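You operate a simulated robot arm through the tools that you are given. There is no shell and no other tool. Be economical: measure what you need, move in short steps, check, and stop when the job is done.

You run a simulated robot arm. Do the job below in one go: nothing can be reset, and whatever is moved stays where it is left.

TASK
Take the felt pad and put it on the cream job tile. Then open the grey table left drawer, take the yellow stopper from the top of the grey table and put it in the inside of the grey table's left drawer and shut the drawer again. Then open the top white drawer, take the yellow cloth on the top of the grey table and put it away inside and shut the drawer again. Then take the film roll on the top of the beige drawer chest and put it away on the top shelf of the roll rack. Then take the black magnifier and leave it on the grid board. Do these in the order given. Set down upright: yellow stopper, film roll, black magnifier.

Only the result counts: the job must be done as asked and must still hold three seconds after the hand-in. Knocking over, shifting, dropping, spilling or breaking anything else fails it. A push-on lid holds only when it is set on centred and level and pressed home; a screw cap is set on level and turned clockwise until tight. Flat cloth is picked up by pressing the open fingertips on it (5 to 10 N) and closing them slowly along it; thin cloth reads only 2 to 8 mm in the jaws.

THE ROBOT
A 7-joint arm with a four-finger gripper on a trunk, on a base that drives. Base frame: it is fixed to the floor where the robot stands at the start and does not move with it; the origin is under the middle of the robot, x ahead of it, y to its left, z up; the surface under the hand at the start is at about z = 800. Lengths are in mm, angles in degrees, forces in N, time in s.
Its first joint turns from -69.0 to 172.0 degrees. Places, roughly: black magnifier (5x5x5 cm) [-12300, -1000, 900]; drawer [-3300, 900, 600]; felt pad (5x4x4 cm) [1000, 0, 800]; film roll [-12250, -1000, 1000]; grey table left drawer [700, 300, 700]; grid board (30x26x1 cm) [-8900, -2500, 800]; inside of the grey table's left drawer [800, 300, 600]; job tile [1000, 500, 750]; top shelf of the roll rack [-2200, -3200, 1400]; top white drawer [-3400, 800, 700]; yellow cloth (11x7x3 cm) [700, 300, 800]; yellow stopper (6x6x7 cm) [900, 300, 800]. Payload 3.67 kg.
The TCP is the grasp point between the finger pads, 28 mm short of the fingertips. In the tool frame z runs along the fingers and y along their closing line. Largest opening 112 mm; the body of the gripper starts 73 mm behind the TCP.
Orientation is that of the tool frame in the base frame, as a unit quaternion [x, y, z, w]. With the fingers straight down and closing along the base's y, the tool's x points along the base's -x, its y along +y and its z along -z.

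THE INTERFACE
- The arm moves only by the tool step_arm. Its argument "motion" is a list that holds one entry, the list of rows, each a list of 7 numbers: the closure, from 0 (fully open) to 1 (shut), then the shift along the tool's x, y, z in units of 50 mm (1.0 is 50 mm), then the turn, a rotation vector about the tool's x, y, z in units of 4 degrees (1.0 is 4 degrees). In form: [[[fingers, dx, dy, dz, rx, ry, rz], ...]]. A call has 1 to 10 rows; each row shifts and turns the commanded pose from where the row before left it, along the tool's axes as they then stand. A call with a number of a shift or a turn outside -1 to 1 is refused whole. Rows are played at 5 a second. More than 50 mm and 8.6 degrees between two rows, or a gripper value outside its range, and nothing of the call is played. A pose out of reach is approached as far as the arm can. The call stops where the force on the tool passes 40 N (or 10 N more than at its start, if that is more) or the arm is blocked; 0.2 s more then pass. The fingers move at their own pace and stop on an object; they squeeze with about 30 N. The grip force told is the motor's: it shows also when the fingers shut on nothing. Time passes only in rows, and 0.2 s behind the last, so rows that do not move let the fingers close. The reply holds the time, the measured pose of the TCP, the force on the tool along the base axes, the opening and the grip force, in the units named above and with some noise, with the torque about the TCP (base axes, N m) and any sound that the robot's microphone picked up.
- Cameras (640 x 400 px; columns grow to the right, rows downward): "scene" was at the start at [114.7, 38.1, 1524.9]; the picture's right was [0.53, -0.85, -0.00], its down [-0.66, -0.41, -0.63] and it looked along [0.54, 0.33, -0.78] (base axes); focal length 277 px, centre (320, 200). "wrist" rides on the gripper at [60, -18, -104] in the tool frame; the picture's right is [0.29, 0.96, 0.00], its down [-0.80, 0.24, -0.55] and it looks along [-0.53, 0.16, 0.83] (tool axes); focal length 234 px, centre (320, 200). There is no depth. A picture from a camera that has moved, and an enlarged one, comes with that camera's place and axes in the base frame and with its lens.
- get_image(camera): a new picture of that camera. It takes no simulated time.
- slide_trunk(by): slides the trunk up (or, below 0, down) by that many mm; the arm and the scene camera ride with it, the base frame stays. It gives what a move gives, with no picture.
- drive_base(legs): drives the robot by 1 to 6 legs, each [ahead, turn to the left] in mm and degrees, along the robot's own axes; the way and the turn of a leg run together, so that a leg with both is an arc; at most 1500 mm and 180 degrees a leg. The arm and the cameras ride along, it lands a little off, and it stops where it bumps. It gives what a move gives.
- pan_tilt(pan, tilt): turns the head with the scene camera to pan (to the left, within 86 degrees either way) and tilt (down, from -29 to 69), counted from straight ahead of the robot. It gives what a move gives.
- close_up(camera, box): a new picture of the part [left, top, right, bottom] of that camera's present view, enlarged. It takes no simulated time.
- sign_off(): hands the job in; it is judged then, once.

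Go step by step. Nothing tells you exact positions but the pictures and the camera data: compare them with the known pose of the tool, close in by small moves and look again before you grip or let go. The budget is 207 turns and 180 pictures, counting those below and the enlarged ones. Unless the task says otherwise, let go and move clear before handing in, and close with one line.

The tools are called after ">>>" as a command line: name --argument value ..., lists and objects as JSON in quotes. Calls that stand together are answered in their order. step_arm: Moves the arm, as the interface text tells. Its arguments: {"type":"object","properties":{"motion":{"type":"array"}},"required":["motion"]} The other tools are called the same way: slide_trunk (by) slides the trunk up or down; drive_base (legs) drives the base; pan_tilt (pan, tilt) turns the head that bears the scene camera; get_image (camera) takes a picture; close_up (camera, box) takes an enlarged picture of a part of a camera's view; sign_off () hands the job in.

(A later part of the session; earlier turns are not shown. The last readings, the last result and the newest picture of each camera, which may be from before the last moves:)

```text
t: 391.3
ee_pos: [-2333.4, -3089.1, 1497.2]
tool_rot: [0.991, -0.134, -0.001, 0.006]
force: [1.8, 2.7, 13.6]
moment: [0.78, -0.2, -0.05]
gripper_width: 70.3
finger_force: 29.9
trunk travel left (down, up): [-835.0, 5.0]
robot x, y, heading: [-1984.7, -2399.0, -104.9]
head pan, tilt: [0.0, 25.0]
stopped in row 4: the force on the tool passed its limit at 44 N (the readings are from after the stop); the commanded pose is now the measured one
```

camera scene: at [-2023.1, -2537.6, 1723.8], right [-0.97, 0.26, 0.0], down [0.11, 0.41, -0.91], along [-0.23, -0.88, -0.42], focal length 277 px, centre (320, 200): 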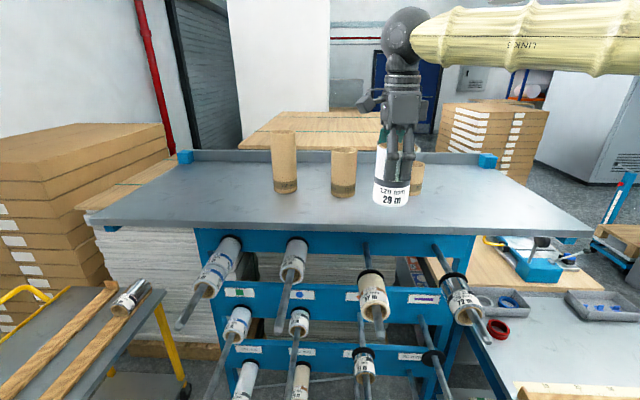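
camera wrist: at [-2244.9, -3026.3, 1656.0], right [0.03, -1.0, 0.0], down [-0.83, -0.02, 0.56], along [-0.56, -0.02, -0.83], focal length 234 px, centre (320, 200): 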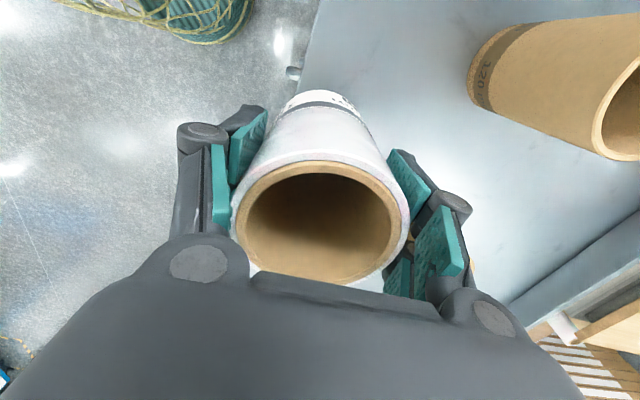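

Contact with the shelf. I open gradually and rise.

>>> step_arm --motion '[[[0.35, 0, 0, 0, 0, 0, 0], [0.3, 0, 0, 0, 0, 0, 0], [0.2, 0, 0, 0, 0, 0, 0], [0.15, 0, 0, 0, 0, 0, 0], [0.15, 0, 0, -0.6, 0, 0, 0], [0.15, 0, 0, -1, 0, 0, 0], [0.15, 0, 0, -1, 0, 0, 0], [0.15, 0, -1, 0, 0, 0, 0], [0.15, 0, -1, 0, 0, 0, 0], [0.15, 0, 0, 0, 0, 0, 0]]]'

>>> close_up --camera "scene" --box '[240, 80, 480, 260]'

```text
t: 393.5
ee_pos: [-2306.9, -2994.5, 1625.1]
tool_rot: [0.991, -0.133, -0.002, 0.002]
force: [0.0, -0.9, -1.4]
moment: [0.03, 0.0, 0.01]
gripper_width: 95.3
finger_force: 0.1
trunk travel left (down, up): [-835.0, 5.0]
robot x, y, heading: [-1985.5, -2397.7, -104.8]
head pan, tilt: [0.0, 25.0]
```

```text
2.22 times, centred on (360, 170) of scene
camera zoom: at [-2021.1, -2542.1, 1723.4], right [-0.97, 0.26, 0.0], down [0.11, 0.41, -0.91], along [-0.23, -0.88, -0.42], focal length 616 px, centre (231, 267)
```

zoom: 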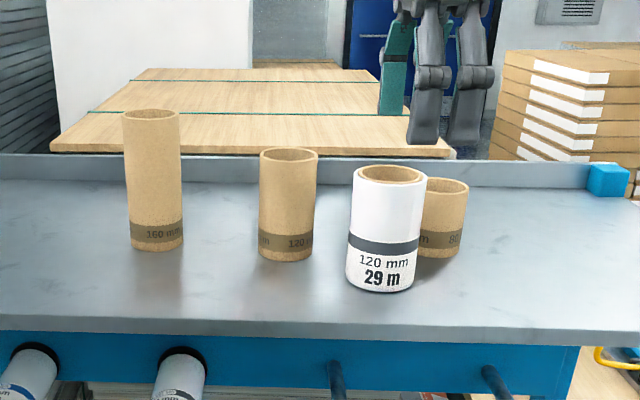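

The film roll stands on the top shelf. I retract, back away, lower the trunk, and head back for the magnifier.

>>> step_arm --motion '[[[0, 0, -1, 0, 0, 0, 0], [0, 0.6, -0.6, 0, 0, 0, 0], [0, 0.8, -0.4, 0, 0, 0, 0], [0, 0.8, -0.4, 0, 0, 0, 0], [0, 0.8, -0.4, 0, 0, 0, 0], [0, 0, 0, 0, 0, 0, 0]]]'

>>> drive_base --legs '[[-1000, 0], [0, -93], [1486, 0], [1486, 0], [1486, 0]]'

>>> slide_trunk --by -160

```text
t: 394.9
ee_pos: [-2128.5, -2898.1, 1622.1]
tool_rot: [0.991, -0.134, 0.0, 0.004]
force: [-0.4, -0.4, 0.3]
moment: [-0.01, -0.02, 0.02]
gripper_width: 112.1
finger_force: 0.0
trunk travel left (down, up): [-835.0, 5.0]
robot x, y, heading: [-1986.0, -2398.5, -104.9]
head pan, tilt: [0.0, 25.0]
```

```text
t: 425.0
ee_pos: [-6437.0, 133.8, 1622.3]
tool_rot: [-0.582, 0.813, 0.004, -0.002]
force: [0.4, 0.0, -0.4]
moment: [0.0, 0.02, -0.02]
gripper_width: 112.1
finger_force: 0.0
trunk travel left (down, up): [-835.0, 5.0]
robot x, y, heading: [-5946.5, -35.3, 161.6]
head pan, tilt: [0.0, 25.0]
```

```text
t: 426.8
ee_pos: [-6436.0, 132.0, 1463.5]
tool_rot: [-0.581, 0.814, 0.004, -0.001]
force: [0.1, -0.4, 0.0]
moment: [0.0, 0.01, 0.03]
gripper_width: 111.8
finger_force: 0.1
trunk travel left (down, up): [-675.0, 165.0]
robot x, y, heading: [-5946.2, -34.9, 161.7]
head pan, tilt: [0.0, 25.0]
```

>>> step_arm --motion '[[[0, 0, 0, 1, 0, 0, 0], [0, 0, 0, 1, 0, 0, 0], [0, 0, 0, 1, 0, 0, 0], [0, 0, 0, 1, 0, 0, 0], [0, 0, 0, 1, 0, 0, 0], [0, 0, 0, 1, 0, 0, 0], [0, 0, 0, 0, 0, 0, 0]]]'

>>> drive_base --legs '[[0, 18.2], [1490, 0], [1490, 0], [1490, 0], [1490, 0]]'

```text
t: 428.4
ee_pos: [-6437.3, 133.6, 1161.5]
tool_rot: [-0.582, 0.813, 0.003, -0.002]
force: [-0.2, -0.8, 0.4]
moment: [0.0, 0.03, -0.02]
gripper_width: 112.1
finger_force: 0.0
trunk travel left (down, up): [-675.0, 165.0]
robot x, y, heading: [-5950.5, -38.1, 161.7]
head pan, tilt: [0.0, 25.0]
```

```text
t: 457.8
ee_pos: [-12426.1, -219.7, 1161.5]
tool_rot: [0.716, -0.698, -0.004, 0.002]
force: [1.1, 0.2, -0.2]
moment: [-0.02, -0.01, 0.02]
gripper_width: 112.3
finger_force: 0.0
trunk travel left (down, up): [-675.0, 165.0]
robot x, y, heading: [-11904.9, -215.4, -178.5]
head pan, tilt: [0.0, 25.0]
```

>>> drive_base --legs '[[0, 72], [90, 0]]'

>>> pan_tilt --pan -12 --tilt 45

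>>> get_image --camera "scene"

```text
t: 462.0
ee_pos: [-12085.4, -796.5, 1160.0]
tool_rot: [0.99, -0.144, -0.001, 0.003]
force: [-0.1, -0.5, -0.5]
moment: [0.02, -0.06, -0.01]
gripper_width: 112.2
finger_force: 0.1
trunk travel left (down, up): [-675.0, 165.0]
robot x, y, heading: [-11929.7, -301.1, -106.3]
head pan, tilt: [0.0, 25.0]
```

```text
t: 462.8
ee_pos: [-12086.1, -796.0, 1160.8]
tool_rot: [0.989, -0.145, -0.002, 0.004]
force: [0.3, -0.2, 0.5]
moment: [-0.01, 0.01, -0.03]
gripper_width: 111.9
finger_force: 0.0
trunk travel left (down, up): [-675.0, 165.0]
robot x, y, heading: [-11929.8, -300.4, -106.4]
head pan, tilt: [-12.0, 45.0]
```

```text
46 pictures are left
camera scene: at [-11985.9, -420.7, 1533.2], right [-0.88, 0.47, 0.0], down [0.33, 0.62, -0.71], along [-0.33, -0.62, -0.71], focal length 277 px, centre (320, 200)
```

scene: 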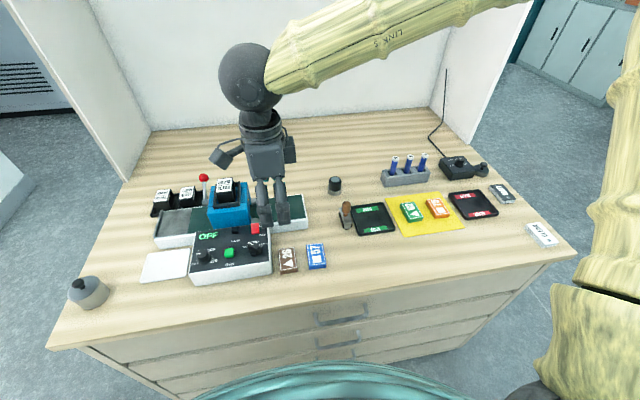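

The magnifier is at about (-12338, -997), top near z 950. I move over it.

>>> step_arm --motion '[[[0, -0.524, 0.756, 0, 0, 0, 0], [0, -0.524, 0.756, 0, 0, 0, 0], [0, -0.524, 0.756, 0, 0, 0, 0], [0, -0.524, 0.756, 0, 0, 0, 0], [0, -0.524, 0.756, 0, 0, 0, 0], [0, -0.524, 0.756, 0, 0, 0, 0], [0, -0.524, 0.756, 0, 0, 0, 0], [0.2, 0, 0, 1, 0, 0, 0], [0.2, 0, 0, 1, 0, 0, 0], [0.2, 0, 0, 0, 0, 0, 0]]]'

>>> get_image --camera "wrist"

>>> close_up --camera "scene" --box '[260, 80, 420, 240]'

```text
t: 465.0
ee_pos: [-12335.6, -991.6, 1062.6]
tool_rot: [0.989, -0.145, -0.001, 0.004]
force: [0.4, 0.0, -0.1]
moment: [0.0, 0.02, -0.03]
gripper_width: 89.7
finger_force: 0.0
trunk travel left (down, up): [-675.0, 165.0]
robot x, y, heading: [-11931.7, -298.5, -106.4]
head pan, tilt: [-12.0, 45.0]
```

```text
45 pictures are left
camera wrist: at [-12272.1, -993.1, 1168.0], right [0.0, -1.0, 0.01], down [-0.83, 0.0, 0.56], along [-0.56, -0.01, -0.83], focal length 234 px, centre (320, 200)
```

wrist: 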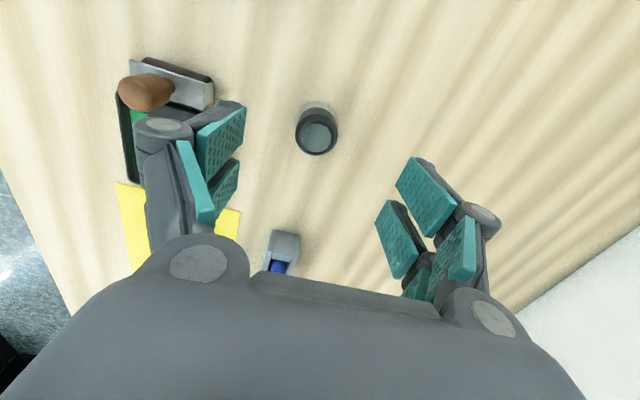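

```text
2.50 times, centred on (340, 160) of scene
camera zoom: at [-11985.6, -419.8, 1533.3], right [-0.88, 0.47, 0.0], down [0.34, 0.62, -0.71], along [-0.34, -0.62, -0.71], focal length 693 px, centre (270, 300)
```

zoom: 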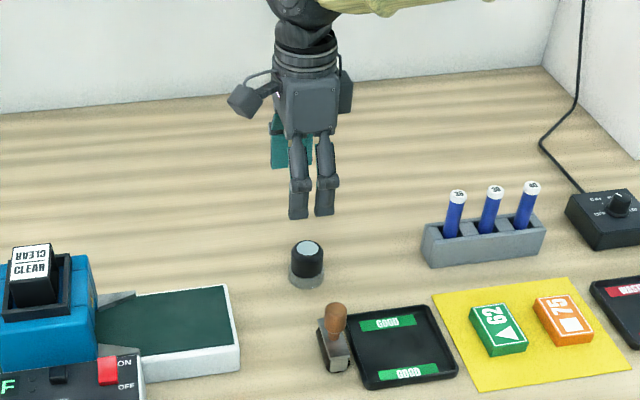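

Slight correction (13 mm to the right), then I descend around the loupe.

>>> step_arm --motion '[[[0.2, -0.25, 0.08, 0, 0.1, 0, 0], [0.2, 0, 0, 0.9, 0, 0, 0], [0.2, 0, 0, 0.8, 0, 0, 0], [0.2, 0, 0, 0.3, 0, 0, 0], [0.2, 0, 0, 0, 0, 0, 0]]]'

>>> get_image --camera "wrist"

```text
t: 466.2
ee_pos: [-12349.7, -997.2, 964.0]
tool_rot: [0.989, -0.145, -0.002, 0.001]
force: [-0.4, 0.7, -0.2]
moment: [-0.01, 0.03, 0.01]
gripper_width: 89.7
finger_force: 0.0
trunk travel left (down, up): [-675.0, 165.0]
robot x, y, heading: [-11933.9, -299.8, -106.4]
head pan, tilt: [-12.0, 45.0]
```

```text
43 pictures are left
camera wrist: at [-12288.3, -998.5, 1068.8], right [0.0, -1.0, 0.0], down [-0.83, 0.0, 0.56], along [-0.56, 0.0, -0.83], focal length 234 px, centre (320, 200)
```

wrist: 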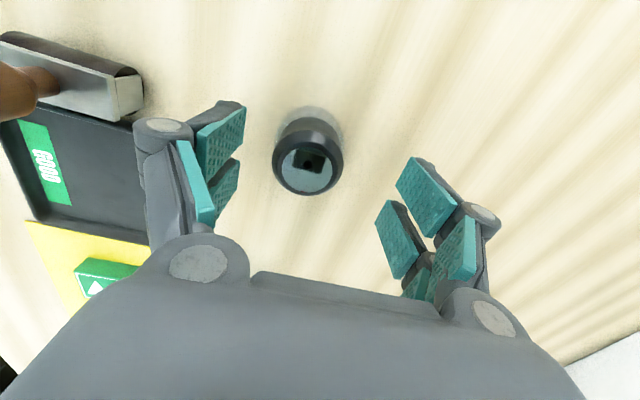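

>>> step_arm --motion '[[[0.2, 0, -0.13, 0.2, 0, 0, 0], [0.25, 0, 0, 0.2, 0, 0, 0], [0.35, 0, 0, 0, 0, 0, 0], [0.45, 0, 0, 0, 0, 0, 0], [0.55, 0, 0, 0, 0, 0, 0], [0.7, 0, 0, 0, 0, 0, 0], [0.8, 0, 0, 0, 0, 0, 0]]]'

>>> get_image --camera "wrist"

```text
t: 467.8
ee_pos: [-12349.2, -990.0, 944.5]
tool_rot: [0.989, -0.146, -0.001, 0.001]
force: [-0.4, -0.1, 2.8]
moment: [0.01, -0.01, 0.02]
gripper_width: 39.3
finger_force: 29.8
trunk travel left (down, up): [-675.0, 165.0]
robot x, y, heading: [-11935.4, -300.6, -106.1]
head pan, tilt: [-12.0, 45.0]
```

```text
42 pictures are left
camera wrist: at [-12287.0, -992.0, 1049.0], right [0.0, -1.0, 0.0], down [-0.83, 0.0, 0.56], along [-0.56, 0.0, -0.83], focal length 234 px, centre (320, 200)
```

wrist: 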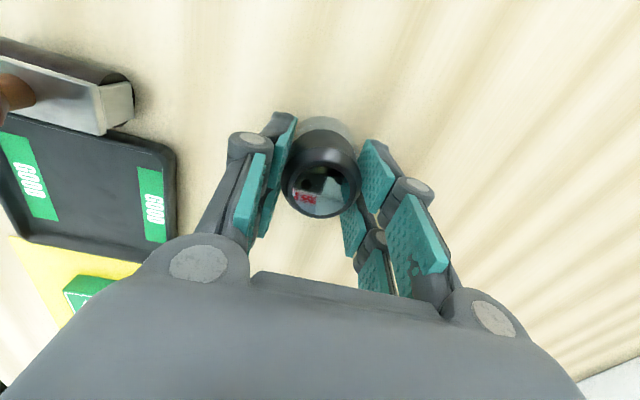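

Loupe held at 39 mm. I lift and retract.

>>> step_arm --motion '[[[1, 0, 0, -0.4, 0, 0, 0], [1, 0, 0, -1, 0, 0, 0], [1, 0, 0, -1, 0, 0, 0], [1, 0, 0, -1, 0, 0, 0], [1, 0, 0, -1, 0, 0, 0], [1, 0.4, -0.9, 0, 0, 0, 0], [1, 0.4, -0.9, 0, 0, 0, 0], [1, 0.4, -0.9, 0, 0, 0, 0], [1, 0.4, -0.9, 0, 0, 0, 0], [1, 0.4, -0.9, 0, 0, 0, 0]]]'

>>> drive_base --legs '[[-350, 0], [0, 107], [1400, 0]]'

>>> pan_tilt --pan -50 --tilt 20

>>> get_image --camera "scene"

```text
t: 470.0
ee_pos: [-12188.5, -803.1, 1161.3]
tool_rot: [0.989, -0.147, -0.001, 0.0]
force: [0.2, 0.5, -1.3]
moment: [-0.03, 0.0, 0.01]
gripper_width: 39.4
finger_force: 29.5
trunk travel left (down, up): [-675.0, 165.0]
robot x, y, heading: [-11929.1, -296.0, -106.3]
head pan, tilt: [-12.0, 45.0]
```

```text
t: 483.4
ee_pos: [-9868.9, -8.2, 1160.2]
tool_rot: [0.699, 0.715, 0.0, 0.001]
force: [0.1, -0.4, -0.4]
moment: [0.03, -0.01, -0.01]
gripper_width: 39.0
finger_force: 30.2
trunk travel left (down, up): [-675.0, 165.0]
robot x, y, heading: [-10426.6, 77.9, 1.8]
head pan, tilt: [-12.0, 45.0]
```

```text
t: 484.5
ee_pos: [-9867.9, -8.3, 1161.6]
tool_rot: [0.699, 0.715, 0.0, 0.001]
force: [-0.3, -0.1, 0.0]
moment: [0.0, -0.01, -0.01]
gripper_width: 38.9
finger_force: 29.7
trunk travel left (down, up): [-675.0, 165.0]
robot x, y, heading: [-10433.3, 84.1, 1.8]
head pan, tilt: [-50.0, 20.0]
```

```text
41 pictures are left
camera scene: at [-10316.3, 9.9, 1571.7], right [-0.75, -0.67, 0.0], down [-0.23, 0.26, -0.94], along [0.63, -0.7, -0.34], focal length 277 px, centre (320, 200)
```

scene: 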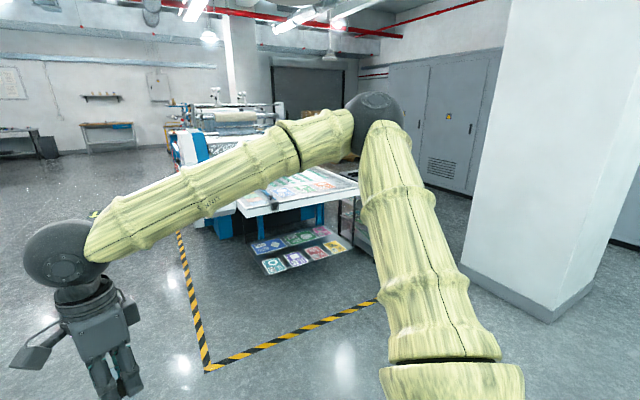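

The grid board should be beyond the table with printed sheets. I go nearer for a clear view.

>>> drive_base --legs '[[0, -63.4], [1000, 0]]'

>>> pan_tilt --pan 15 --tilt 28

>>> get_image --camera "scene"

```text
t: 492.5
ee_pos: [-9785.2, -1355.9, 1161.0]
tool_rot: [0.972, 0.235, -0.001, 0.001]
force: [-0.1, -0.1, -0.4]
moment: [0.0, -0.01, 0.01]
gripper_width: 38.7
finger_force: 30.4
trunk travel left (down, up): [-675.0, 165.0]
robot x, y, heading: [-9950.4, -812.7, -62.1]
head pan, tilt: [-50.0, 20.0]
```

```text
t: 493.9
ee_pos: [-9785.5, -1355.2, 1161.1]
tool_rot: [0.972, 0.235, -0.002, 0.0]
force: [-0.1, 0.6, -0.9]
moment: [0.0, 0.0, 0.01]
gripper_width: 38.6
finger_force: 30.0
trunk travel left (down, up): [-675.0, 165.0]
robot x, y, heading: [-9952.0, -816.5, -61.9]
head pan, tilt: [15.0, 28.0]
```

```text
40 pictures are left
camera scene: at [-9866.4, -927.0, 1558.9], right [-0.74, -0.68, 0.0], down [-0.32, 0.35, -0.88], along [0.6, -0.65, -0.47], focal length 277 px, centre (320, 200)
```

scene: 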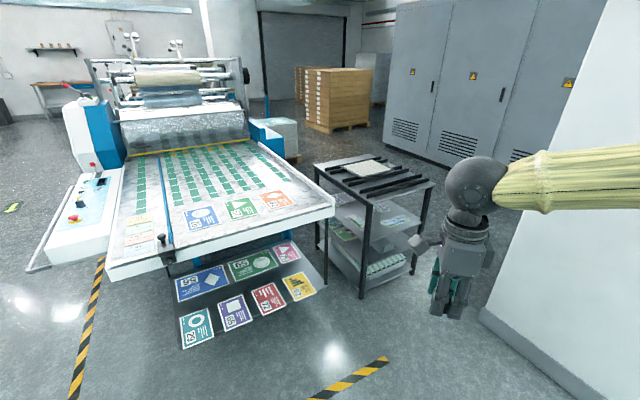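

The cream board lies on the dark drying trolley at (370, 170). I enlarge it.

>>> close_up --camera "scene" --box '[300, 130, 450, 310]'

```text
2.22 times, centred on (375, 220) of scene
camera zoom: at [-9866.4, -927.0, 1558.9], right [-0.74, -0.68, 0.0], down [-0.32, 0.35, -0.88], along [0.6, -0.65, -0.47], focal length 616 px, centre (198, 156)
```

zoom: 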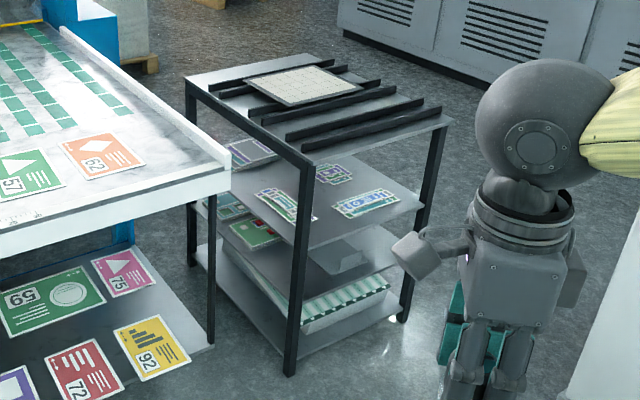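

The board is at about (-8835, -2567) on the trolley. I drive to about (-9530, -2080), clear of table, trolley and column, and face it.

>>> drive_base --legs '[[0, -9.6], [1320, 0], [0, 40]]'

>>> pan_tilt --pan 0 --tilt 42

>>> get_image --camera "scene"

```text
t: 500.2
ee_pos: [-9475.2, -2554.5, 1103.5]
tool_rot: [0.982, 0.187, -0.019, -0.028]
force: [0.1, 0.2, -1.6]
moment: [0.02, 0.07, 0.0]
gripper_width: 38.7
finger_force: 30.2
trunk travel left (down, up): [-675.0, 165.0]
robot x, y, heading: [-9570.4, -1963.6, -71.9]
head pan, tilt: [15.0, 28.0]
stopped in leg 2: the robot was blocked; the commanded pose is now the measured one
```

```text
t: 501.0
ee_pos: [-9476.9, -2549.4, 1097.1]
tool_rot: [0.98, 0.197, -0.021, -0.032]
force: [0.3, -1.2, -0.8]
moment: [-0.03, -0.01, 0.02]
gripper_width: 38.8
finger_force: 29.9
trunk travel left (down, up): [-675.0, 165.0]
robot x, y, heading: [-9568.2, -1963.4, -72.0]
head pan, tilt: [0.0, 42.0]
```

```text
38 pictures are left
camera scene: at [-9572.2, -1952.5, 1558.8], right [-0.95, -0.31, 0.0], down [-0.19, 0.56, -0.8], along [0.25, -0.76, -0.59], focal length 277 px, centre (320, 200)
```

scene: 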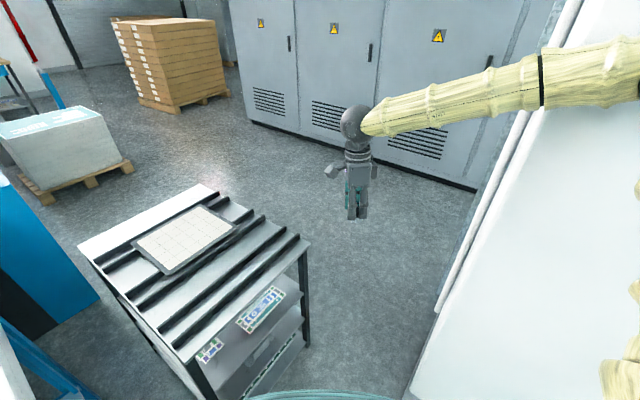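

The arm touched the column and the robot leans back a little. I back straight away from it first.

>>> drive_base --legs '[[-250, 0]]'

>>> get_image --camera "scene"

```text
t: 501.7
ee_pos: [-9426.6, -2556.4, 942.8]
tool_rot: [0.943, 0.285, -0.059, -0.162]
force: [0.9, -1.7, 1.1]
moment: [0.09, -0.01, -0.01]
gripper_width: 38.7
finger_force: 29.8
trunk travel left (down, up): [-675.0, 165.0]
robot x, y, heading: [-9571.1, -1956.7, -72.1]
head pan, tilt: [0.0, 42.0]
stopped in leg 1: the robot was blocked; the commanded pose is now the measured one
```

```text
37 pictures are left
camera scene: at [-9574.0, -1933.3, 1559.5], right [-0.95, -0.31, 0.0], down [-0.18, 0.56, -0.81], along [0.24, -0.77, -0.59], focal length 277 px, centre (320, 200)
```

scene: 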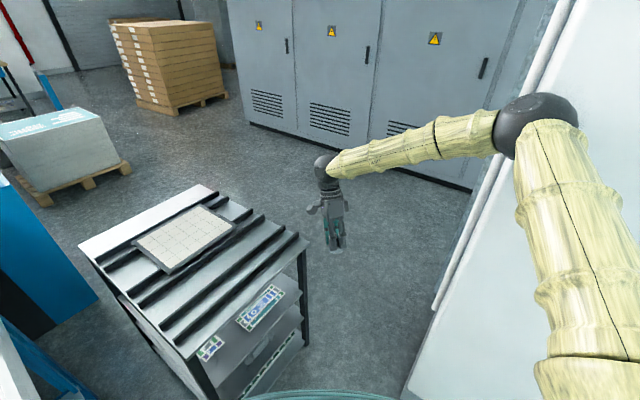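

The robot is pitched back about 6° because the arm presses against the column. I retract the arm gently toward the robot to relieve it.

>>> step_arm --motion '[[[1, 0.13, -0.45, 0.16, 0, 0, 0], [1, 0.13, -0.45, 0.16, 0, 0, 0], [1, 0.13, -0.45, 0.16, 0, 0, 0], [1, 0, 0, 0, 0, 0, 0]]]'

>>> get_image --camera "scene"

```text
t: 502.0
ee_pos: [-9403.1, -2550.9, 844.8]
tool_rot: [0.904, 0.335, -0.073, -0.255]
force: [3.6, -13.4, 2.6]
moment: [0.81, 0.22, -0.21]
gripper_width: 38.8
finger_force: 30.3
trunk travel left (down, up): [-675.0, 165.0]
robot x, y, heading: [-9573.0, -1960.1, -72.0]
head pan, tilt: [0.0, 42.0]
stopped in row 1: the arm was blocked; the commanded pose is now the measured one
```

```text
36 pictures are left
camera scene: at [-9568.9, -1972.4, 1556.0], right [-0.95, -0.31, 0.0], down [-0.19, 0.58, -0.79], along [0.24, -0.75, -0.61], focal length 277 px, centre (320, 200)
```

scene: 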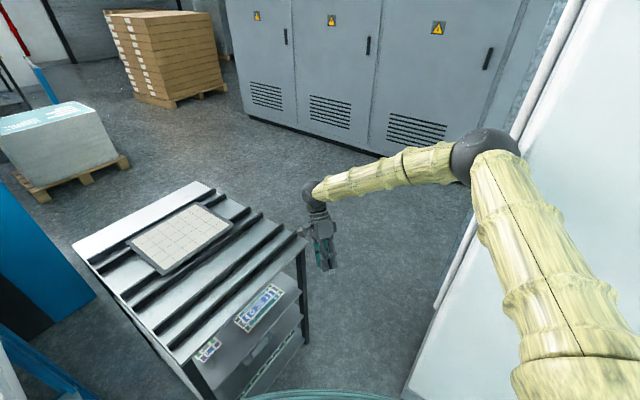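

Something still presses on the arm. I look to the right to see the contact.

>>> pan_tilt --pan -50 --tilt 35

>>> get_image --camera "scene"

```text
t: 503.2
ee_pos: [-9393.0, -2746.2, 856.9]
tool_rot: [0.956, 0.235, -0.029, -0.171]
force: [-0.4, 1.6, 0.6]
moment: [-0.03, -0.07, -0.03]
gripper_width: 39.1
finger_force: 29.8
trunk travel left (down, up): [-675.0, 165.0]
robot x, y, heading: [-9571.5, -1951.0, -71.7]
head pan, tilt: [-50.0, 35.0]
```

```text
35 pictures are left
camera scene: at [-9537.4, -2244.5, 1546.5], right [-0.85, 0.52, 0.09], down [0.27, 0.58, -0.77], along [-0.45, -0.63, -0.63], focal length 277 px, centre (320, 200)
```

scene: 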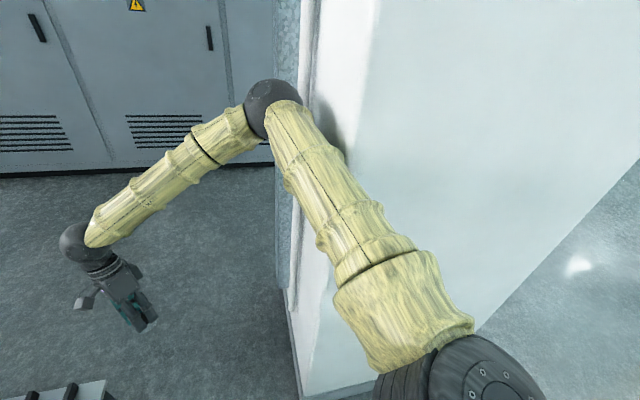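

The robot is rocking after the bump. I let it settle by moving only the head.

>>> pan_tilt --pan 0 --tilt 45

>>> pan_tilt --pan -60 --tilt 40

>>> pan_tilt --pan 0 --tilt 45

>>> get_image --camera "scene"

```text
t: 504.4
ee_pos: [-9388.0, -2745.5, 857.9]
tool_rot: [0.956, 0.239, -0.03, -0.171]
force: [-0.3, -0.1, -0.9]
moment: [-0.01, 0.03, -0.02]
gripper_width: 38.7
finger_force: 29.8
trunk travel left (down, up): [-675.0, 165.0]
robot x, y, heading: [-9569.7, -1955.1, -71.9]
head pan, tilt: [0.0, 45.0]
```

```text
t: 505.7
ee_pos: [-9389.6, -2746.0, 858.7]
tool_rot: [0.956, 0.238, -0.03, -0.17]
force: [-0.4, -0.2, -0.1]
moment: [0.02, -0.01, 0.0]
gripper_width: 39.0
finger_force: 30.5
trunk travel left (down, up): [-675.0, 165.0]
robot x, y, heading: [-9569.5, -1963.3, -71.8]
head pan, tilt: [-60.0, 40.0]
```

```text
t: 507.0
ee_pos: [-9387.7, -2744.8, 859.7]
tool_rot: [0.955, 0.239, -0.03, -0.171]
force: [-0.3, 0.4, -0.8]
moment: [0.01, 0.01, -0.01]
gripper_width: 39.1
finger_force: 30.3
trunk travel left (down, up): [-675.0, 165.0]
robot x, y, heading: [-9568.9, -1959.3, -72.1]
head pan, tilt: [0.0, 45.0]
```

```text
34 pictures are left
camera scene: at [-9471.3, -2244.1, 1528.9], right [-0.95, -0.31, 0.0], down [-0.24, 0.74, -0.62], along [0.19, -0.59, -0.78], focal length 277 px, centre (320, 200)
```

scene: 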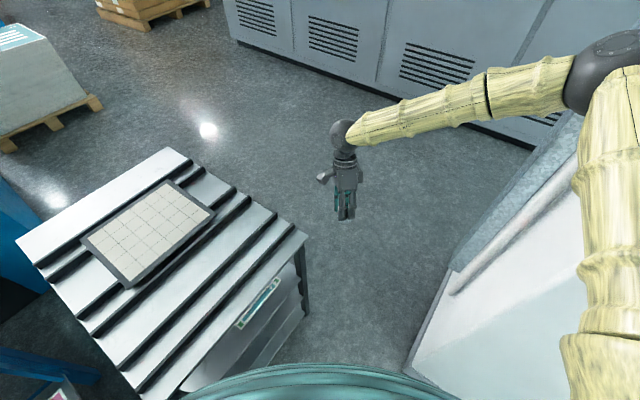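

It has settled, leaning slightly forward now, with the arm free. I try a short reverse.

>>> drive_base --legs '[[-60, 0]]'

```text
t: 507.7
ee_pos: [-9238.0, -2660.1, 927.8]
tool_rot: [0.959, 0.279, -0.023, -0.043]
force: [-14.4, -4.4, -2.7]
moment: [0.31, -0.97, -0.1]
gripper_width: 39.8
finger_force: 30.3
trunk travel left (down, up): [-675.0, 165.0]
robot x, y, heading: [-9548.7, -1921.4, -40.4]
head pan, tilt: [0.0, 45.0]
stopped in leg 1: the robot was blocked; the commanded pose is now the measured one
```

>>> get_image --camera "scene"

>>> get_image --camera "wrist"

```text
33 pictures are left
camera scene: at [-9289.5, -2154.7, 1525.5], right [-0.65, -0.76, -0.01], down [-0.61, 0.52, -0.6], along [0.46, -0.38, -0.8], focal length 277 px, centre (320, 200)
```

scene: 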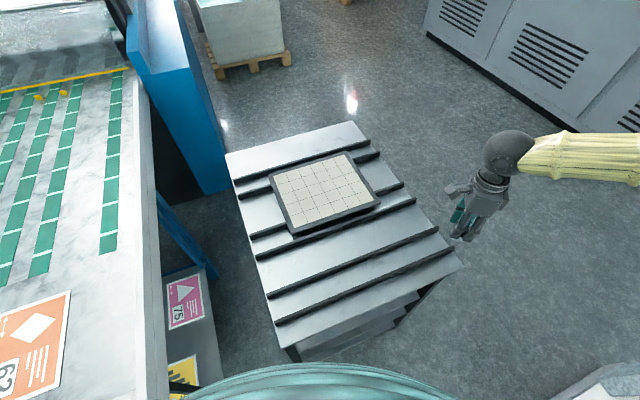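

```text
32 pictures are left
camera wrist: at [-9188.8, -2621.6, 1034.0], right [0.75, -0.65, -0.1], down [-0.51, -0.67, 0.54], along [-0.42, -0.36, -0.83], focal length 234 px, centre (320, 200)
```

wrist: 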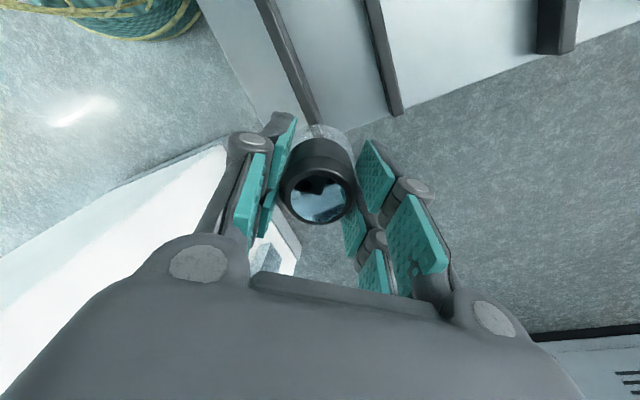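

>>> pan_tilt --pan 0 --tilt 40

>>> pan_tilt --pan 40 --tilt 40

>>> pan_tilt --pan 0 --tilt 40

>>> get_image --camera "scene"

```text
t: 508.4
ee_pos: [-9367.3, -2717.0, 1013.8]
tool_rot: [0.937, 0.285, -0.197, 0.045]
force: [-4.7, -6.4, -19.4]
moment: [0.25, 0.3, -0.25]
gripper_width: 39.0
finger_force: 30.0
trunk travel left (down, up): [-675.0, 165.0]
robot x, y, heading: [-9497.9, -1920.9, -42.4]
head pan, tilt: [0.0, 40.0]
```

```text
t: 509.4
ee_pos: [-9360.8, -2690.2, 908.2]
tool_rot: [0.965, 0.233, -0.088, -0.084]
force: [-7.2, -0.8, 1.7]
moment: [0.04, -0.61, -0.13]
gripper_width: 39.1
finger_force: 30.3
trunk travel left (down, up): [-675.0, 165.0]
robot x, y, heading: [-9457.6, -1936.4, -43.4]
head pan, tilt: [40.0, 40.0]
```

```text
t: 510.5
ee_pos: [-9361.6, -2685.1, 910.9]
tool_rot: [0.965, 0.229, -0.094, -0.083]
force: [-0.7, -0.9, -1.1]
moment: [0.05, -0.03, -0.04]
gripper_width: 39.1
finger_force: 29.7
trunk travel left (down, up): [-675.0, 165.0]
robot x, y, heading: [-9461.8, -1935.9, -44.0]
head pan, tilt: [0.0, 40.0]
```

```text
31 pictures are left
camera scene: at [-9233.8, -2152.4, 1535.1], right [-0.69, -0.72, 0.0], down [-0.53, 0.5, -0.69], along [0.49, -0.47, -0.73], focal length 277 px, centre (320, 200)
```

scene: 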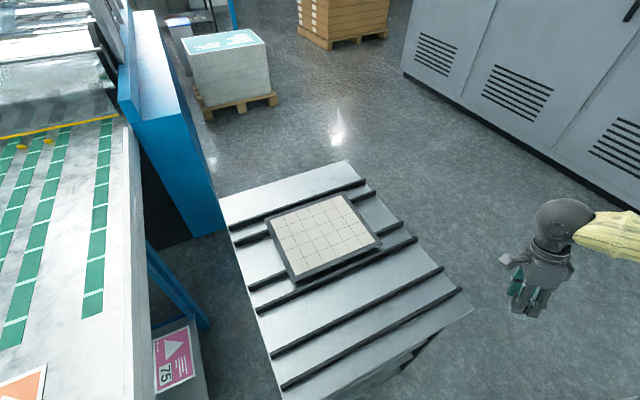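

The robot is steady now with a slight forward lean, the loupe still held and the board intact at about (-8884, -2503). I test a small upward arm move.

>>> step_arm --motion '[[[1, 0, 0, -0.4, 0, 0, 0], [1, 0, 0, -0.4, 0, 0, 0], [1, 0, 0, 0, 0, 0, 0]]]'

```text
t: 510.9
ee_pos: [-9488.3, -2634.2, 938.7]
tool_rot: [0.968, 0.217, -0.11, -0.062]
force: [-2.0, -16.9, 9.5]
moment: [1.04, -0.24, -0.33]
gripper_width: 39.5
finger_force: 30.4
trunk travel left (down, up): [-675.0, 165.0]
robot x, y, heading: [-9456.8, -1940.8, -45.2]
head pan, tilt: [0.0, 40.0]
stopped in row 1: the arm was blocked; the commanded pose is now the measured one
```

>>> pan_tilt --pan -60 --tilt 30

>>> get_image --camera "scene"

```text
t: 512.1
ee_pos: [-9383.0, -2597.7, 885.6]
tool_rot: [0.956, 0.256, -0.098, -0.103]
force: [7.0, 1.1, -4.1]
moment: [0.03, 0.55, 0.06]
gripper_width: 39.7
finger_force: 30.4
trunk travel left (down, up): [-675.0, 165.0]
robot x, y, heading: [-9459.9, -1933.4, -42.9]
head pan, tilt: [-60.0, 30.0]
```

```text
30 pictures are left
camera scene: at [-9307.8, -2174.5, 1553.9], right [-0.97, 0.21, 0.1], down [0.03, 0.55, -0.83], along [-0.23, -0.81, -0.54], focal length 277 px, centre (320, 200)
```

scene: 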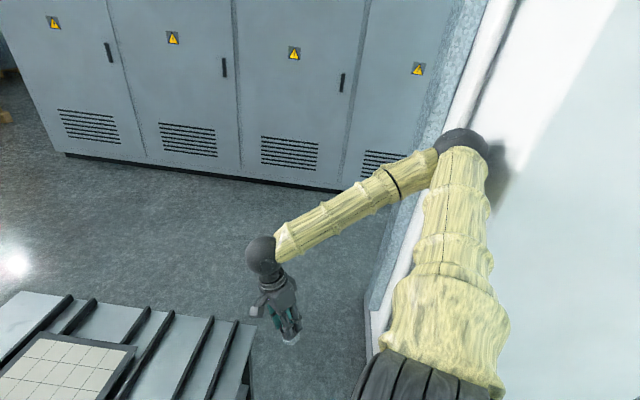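

>>> pan_tilt --pan -30 --tilt 69

>>> get_image --camera "scene"

```text
t: 513.2
ee_pos: [-9385.3, -2602.4, 887.2]
tool_rot: [0.956, 0.257, -0.099, -0.103]
force: [-10.6, -2.1, 1.6]
moment: [0.11, -1.03, -0.19]
gripper_width: 39.7
finger_force: 30.1
trunk travel left (down, up): [-675.0, 165.0]
robot x, y, heading: [-9461.5, -1933.0, -42.5]
head pan, tilt: [-30.0, 68.8]
```

```text
29 pictures are left
camera scene: at [-9279.0, -2137.7, 1501.8], right [-0.95, -0.3, 0.06], down [-0.3, 0.91, -0.27], along [0.03, -0.27, -0.96], focal length 277 px, centre (320, 200)
```

scene: 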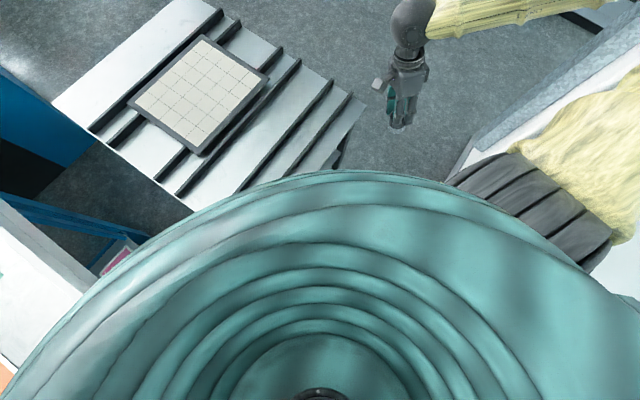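

The hand is close to the trolley edge. I raise the trunk to lift the arm clear.

>>> slide_trunk --by 150

>>> get_image --camera "scene"

```text
t: 513.5
ee_pos: [-9435.5, -2536.8, 910.8]
tool_rot: [0.95, 0.279, -0.121, -0.077]
force: [1.3, 3.3, 0.9]
moment: [-0.19, 0.15, 0.07]
gripper_width: 39.9
finger_force: 29.8
trunk travel left (down, up): [-678.0, 162.0]
robot x, y, heading: [-9455.5, -1931.9, -43.1]
head pan, tilt: [-30.0, 68.8]
stopped: the arm was blocked; the commanded pose is now the measured one
```

```text
28 pictures are left
camera scene: at [-9294.6, -2118.2, 1510.7], right [-0.95, -0.3, 0.05], down [-0.3, 0.91, -0.28], along [0.04, -0.29, -0.96], focal length 277 px, centre (320, 200)
```

scene: 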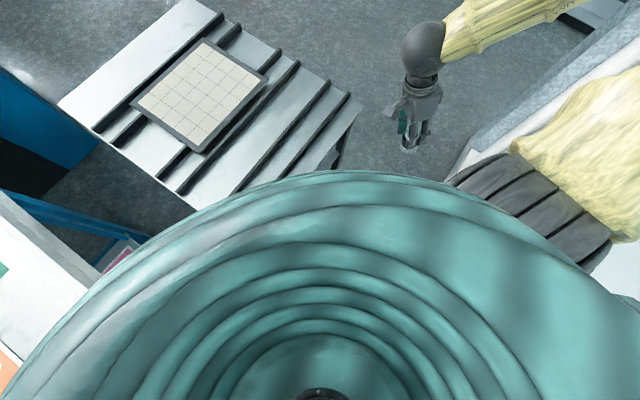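

The elbow seems wedged at the column on my right. Turning right while reversing should pull it off the column face.

>>> drive_base --legs '[[-80, -12]]'

>>> pan_tilt --pan -45 --tilt 35

>>> get_image --camera "scene"

```text
t: 514.3
ee_pos: [-9529.1, -2517.6, 899.3]
tool_rot: [0.957, 0.265, -0.105, -0.052]
force: [-0.1, -1.0, 0.8]
moment: [0.09, -0.08, -0.02]
gripper_width: 39.9
finger_force: 29.3
trunk travel left (down, up): [-678.0, 162.0]
robot x, y, heading: [-9462.4, -1927.7, -41.5]
head pan, tilt: [-30.0, 68.8]
stopped in leg 1: the robot was blocked; the commanded pose is now the measured one
```

```text
t: 515.2
ee_pos: [-9525.6, -2506.9, 900.4]
tool_rot: [0.957, 0.259, -0.109, -0.063]
force: [0.1, -0.5, -0.1]
moment: [0.04, 0.0, -0.01]
gripper_width: 39.8
finger_force: 30.1
trunk travel left (down, up): [-678.0, 162.0]
robot x, y, heading: [-9457.7, -1930.4, -42.0]
head pan, tilt: [-45.0, 35.0]
```

```text
27 pictures are left
camera scene: at [-9352.0, -2101.8, 1552.3], right [-1.0, -0.06, 0.04], down [-0.07, 0.6, -0.8], along [0.02, -0.8, -0.6], focal length 277 px, centre (320, 200)
```

scene: 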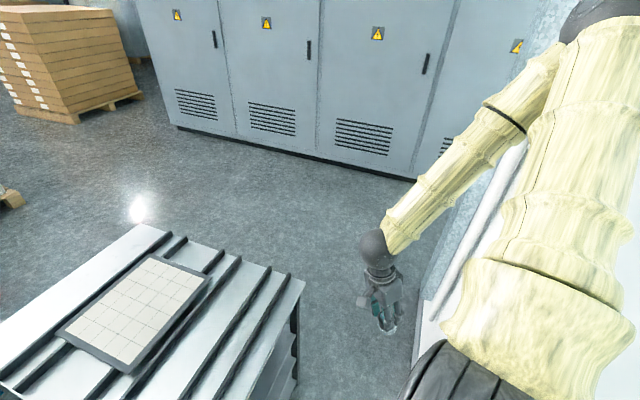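

The lean shrank to about 2°. I repeat a short reverse.

>>> drive_base --legs '[[-80, 0]]'

>>> pan_tilt --pan -40 --tilt 35

>>> get_image --camera "scene"

```text
t: 516.1
ee_pos: [-9639.0, -2485.2, 890.1]
tool_rot: [0.968, 0.222, -0.111, -0.043]
force: [1.4, -1.5, -3.1]
moment: [0.15, 0.12, -0.02]
gripper_width: 39.6
finger_force: 30.0
trunk travel left (down, up): [-678.0, 162.0]
robot x, y, heading: [-9482.3, -1910.1, -41.5]
head pan, tilt: [-45.0, 35.0]
stopped in leg 1: the robot was blocked; the commanded pose is now the measured one
```

```text
t: 516.8
ee_pos: [-9617.2, -2486.0, 890.0]
tool_rot: [0.964, 0.239, -0.106, -0.036]
force: [2.7, -1.8, -1.1]
moment: [0.06, 0.16, -0.03]
gripper_width: 39.6
finger_force: 30.5
trunk travel left (down, up): [-678.0, 162.0]
robot x, y, heading: [-9481.6, -1914.0, -41.5]
head pan, tilt: [-40.0, 35.0]
```

```text
26 pictures are left
camera scene: at [-9414.2, -2037.3, 1550.0], right [-0.99, -0.15, 0.01], down [-0.09, 0.57, -0.82], along [0.11, -0.81, -0.58], focal length 277 px, centre (320, 200)
```

scene: 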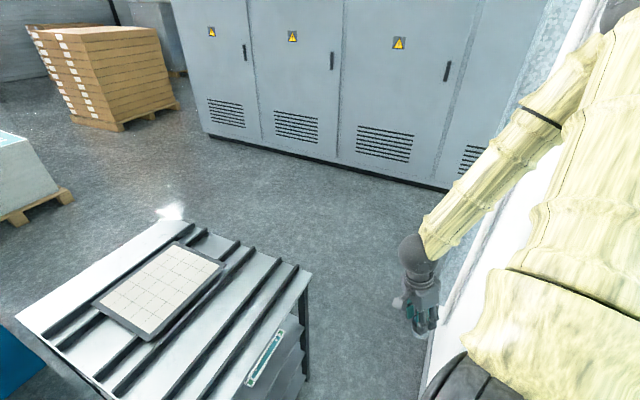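

The robot is level again. Now I move the hand up and away from the column in small steps.

>>> step_arm --motion '[[[1, 0.32, -0.12, -0.35, 0, 0, 0], [1, 0.32, -0.12, -0.35, 0, 0, 0], [1, 0.32, -0.12, -0.35, 0, 0, 0], [1, 0, 0, 0, 0, 0, 0]]]'

```text
t: 517.8
ee_pos: [-9633.0, -2473.4, 893.9]
tool_rot: [0.966, 0.236, -0.104, -0.016]
force: [0.7, 0.8, -0.6]
moment: [-0.01, 0.0, 0.03]
gripper_width: 39.6
finger_force: 30.0
out of reach, approached as far as the arm can: row 1, 2, 3
trunk travel left (down, up): [-678.0, 162.0]
robot x, y, heading: [-9479.6, -1912.2, -41.4]
head pan, tilt: [-40.0, 35.0]
```

>>> step_arm --motion '[[[1, 0.6, 0.31, -0.15, -0.44, 0.67, 0], [1, 0.6, 0.31, -0.15, -0.44, 0.67, 0], [1, 0.6, 0.31, -0.15, -0.44, 0.67, 0], [1, 0.6, 0.31, 0, -0.44, 0.67, 0], [1, 0, 0, 0, 0, 0, 0]]]'

```text
t: 519.0
ee_pos: [-9495.6, -2491.1, 890.7]
tool_rot: [0.971, 0.24, 0.005, 0.019]
force: [-0.5, -0.3, -1.5]
moment: [-0.01, -0.02, -0.01]
gripper_width: 39.2
finger_force: 30.2
out of reach, approached as far as the arm can: row 1
trunk travel left (down, up): [-678.0, 162.0]
robot x, y, heading: [-9479.4, -1912.7, -41.6]
head pan, tilt: [-40.0, 35.0]
```

The arm obeys again. I raise the hand, then swing it over the board; no more driving is needed.

>>> step_arm --motion '[[[1, 0, 0, -0.8, 0, 0, 0], [1, 0, 0, -0.8, 0, 0, 0], [1, 0, 0, -0.8, 0, 0, 0], [1, 0, 0, -0.8, 0, 0, 0], [1, 0, 0, 0, 0, 0, 0]]]'

>>> pan_tilt --pan 0 --tilt 42

>>> get_image --camera "scene"

```text
t: 520.1
ee_pos: [-9495.0, -2505.5, 1051.0]
tool_rot: [0.97, 0.241, 0.003, 0.018]
force: [-0.4, -0.7, -0.1]
moment: [0.02, -0.02, 0.0]
gripper_width: 38.8
finger_force: 29.8
out of reach, approached as far as the arm can: row 1, 2
trunk travel left (down, up): [-678.0, 162.0]
robot x, y, heading: [-9479.9, -1913.4, -41.9]
head pan, tilt: [-40.0, 35.0]
```

```text
t: 521.2
ee_pos: [-9494.4, -2504.8, 1051.4]
tool_rot: [0.97, 0.241, 0.002, 0.019]
force: [0.1, 0.6, 0.5]
moment: [-0.01, 0.0, -0.02]
gripper_width: 39.1
finger_force: 30.1
trunk travel left (down, up): [-678.0, 162.0]
robot x, y, heading: [-9482.0, -1912.8, -41.8]
head pan, tilt: [0.0, 42.0]
```

```text
25 pictures are left
camera scene: at [-9380.7, -2003.4, 1540.7], right [-0.66, -0.75, 0.0], down [-0.5, 0.45, -0.74], along [0.56, -0.49, -0.67], focal length 277 px, centre (320, 200)
```

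scene: 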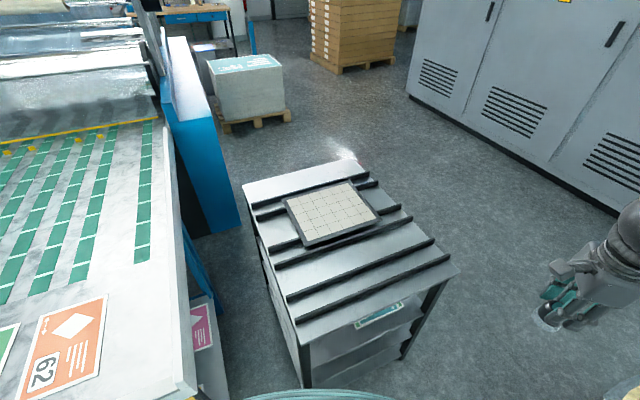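

Level, and trolley and board are undisturbed. I carry the loupe over toward the board at about (-8865, -2510).

>>> step_arm --motion '[[[1, 0.85, 0.459, 0, 0.55, 0, 0], [1, 0.85, 0.459, 0, 0, 0, 0], [1, 0.85, 0.459, 0, 0, 0, 0], [1, 0.85, 0.459, 0, 0, 0, 0], [1, 0.85, 0.459, 0, 0, 0, 0], [1, 0.85, 0.459, 0, 0, 0, 0], [1, 0.85, 0.459, 0, 0, 0, 0], [1, 0, 0, 0, 0, 0, 0]]]'

>>> step_arm --motion '[[[1, 0.85, 0.459, 0, 0, 0, 0], [1, 0.85, 0.459, 0, 0, 0, 0], [1, 0.85, 0.459, 0, 0, 0, 0], [1, 0.85, 0.459, 0, 0, 0, 0], [1, 0.85, 0.459, 0, 0, 0, 0], [1, 0, 0, 0, 0, 0, 0]]]'

>>> get_image --camera "wrist"

>>> get_image --camera "scene"

```text
t: 523.0
ee_pos: [-9160.6, -2512.0, 1054.2]
tool_rot: [0.974, 0.223, 0.025, -0.011]
force: [-0.9, -0.1, 0.4]
moment: [-0.01, 0.01, 0.02]
gripper_width: 39.2
finger_force: 30.0
trunk travel left (down, up): [-678.0, 162.0]
robot x, y, heading: [-9479.4, -1911.8, -41.5]
head pan, tilt: [0.0, 42.0]
```

```text
t: 524.6
ee_pos: [-8933.9, -2539.3, 1055.0]
tool_rot: [0.977, 0.209, 0.025, -0.02]
force: [0.3, -1.0, -0.5]
moment: [-0.01, 0.04, -0.02]
gripper_width: 38.9
finger_force: 30.2
trunk travel left (down, up): [-678.0, 162.0]
robot x, y, heading: [-9483.6, -1913.5, -41.5]
head pan, tilt: [0.0, 42.0]
stopped in row 6: the arm was blocked; the commanded pose is now the measured one
```

```text
24 pictures are left
camera wrist: at [-8890.5, -2505.1, 1163.5], right [0.66, -0.75, -0.01], down [-0.65, -0.57, 0.5], along [-0.38, -0.32, -0.87], focal length 234 px, centre (320, 200)
```

wrist: 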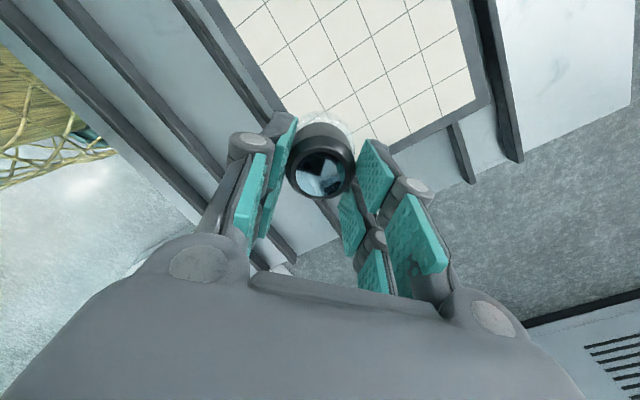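

```text
23 pictures are left
camera scene: at [-9379.6, -2004.0, 1540.6], right [-0.66, -0.75, 0.0], down [-0.5, 0.45, -0.74], along [0.56, -0.49, -0.67], focal length 277 px, centre (320, 200)
```

scene: 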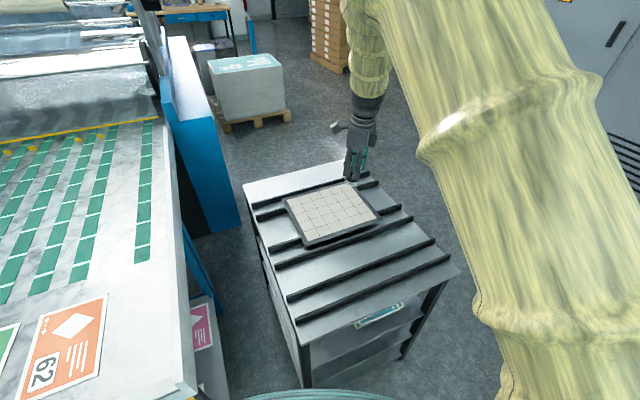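

The board centre is about (-8850, -2515). I make a small corrective move to (-8890, -2525) and level the tool.

>>> step_arm --motion '[[[1, 0.3, 0.03, 0, -0.14, -0.27, 0], [1, 0.3, 0.03, 0, -0.14, -0.27, 0], [1, 0.3, 0.03, 0, -0.14, -0.27, 0], [1, 0, 0, 0, 0, 0, 0]]]'

```text
t: 525.8
ee_pos: [-8903.7, -2547.0, 1060.9]
tool_rot: [0.982, 0.188, 0.019, -0.016]
force: [0.5, -0.6, 0.5]
moment: [0.03, 0.01, -0.02]
gripper_width: 38.9
finger_force: 29.7
trunk travel left (down, up): [-678.0, 162.0]
robot x, y, heading: [-9482.5, -1909.9, -41.7]
head pan, tilt: [0.0, 42.0]
stopped in row 4: the arm was blocked; the commanded pose is now the measured one
```

It is already well inside the board's outline. I start descending here in small steps, watching for resistance.

>>> step_arm --motion '[[[1, 0, 0, 0.4, -0.1, -0.2, 0], [1, 0, 0, 0.4, -0.1, -0.2, 0], [1, 0, 0, 0.4, -0.1, -0.2, 0], [1, 0, 0, 0, 0, 0, 0]]]'

>>> get_image --camera "scene"

```text
t: 526.8
ee_pos: [-8901.0, -2546.1, 1002.0]
tool_rot: [0.982, 0.189, 0.002, -0.001]
force: [-0.1, 0.0, -0.5]
moment: [0.0, 0.0, 0.02]
gripper_width: 38.9
finger_force: 30.0
trunk travel left (down, up): [-678.0, 162.0]
robot x, y, heading: [-9481.0, -1916.2, -41.5]
head pan, tilt: [0.0, 42.0]
```

```text
22 pictures are left
camera scene: at [-9381.0, -2003.1, 1540.8], right [-0.66, -0.75, 0.0], down [-0.5, 0.44, -0.74], along [0.56, -0.49, -0.67], focal length 277 px, centre (320, 200)
```

scene: 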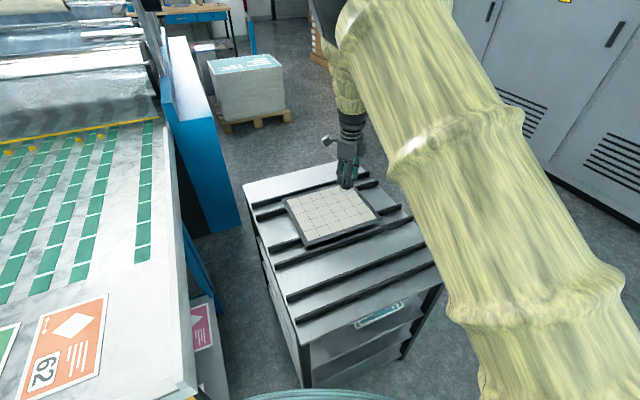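

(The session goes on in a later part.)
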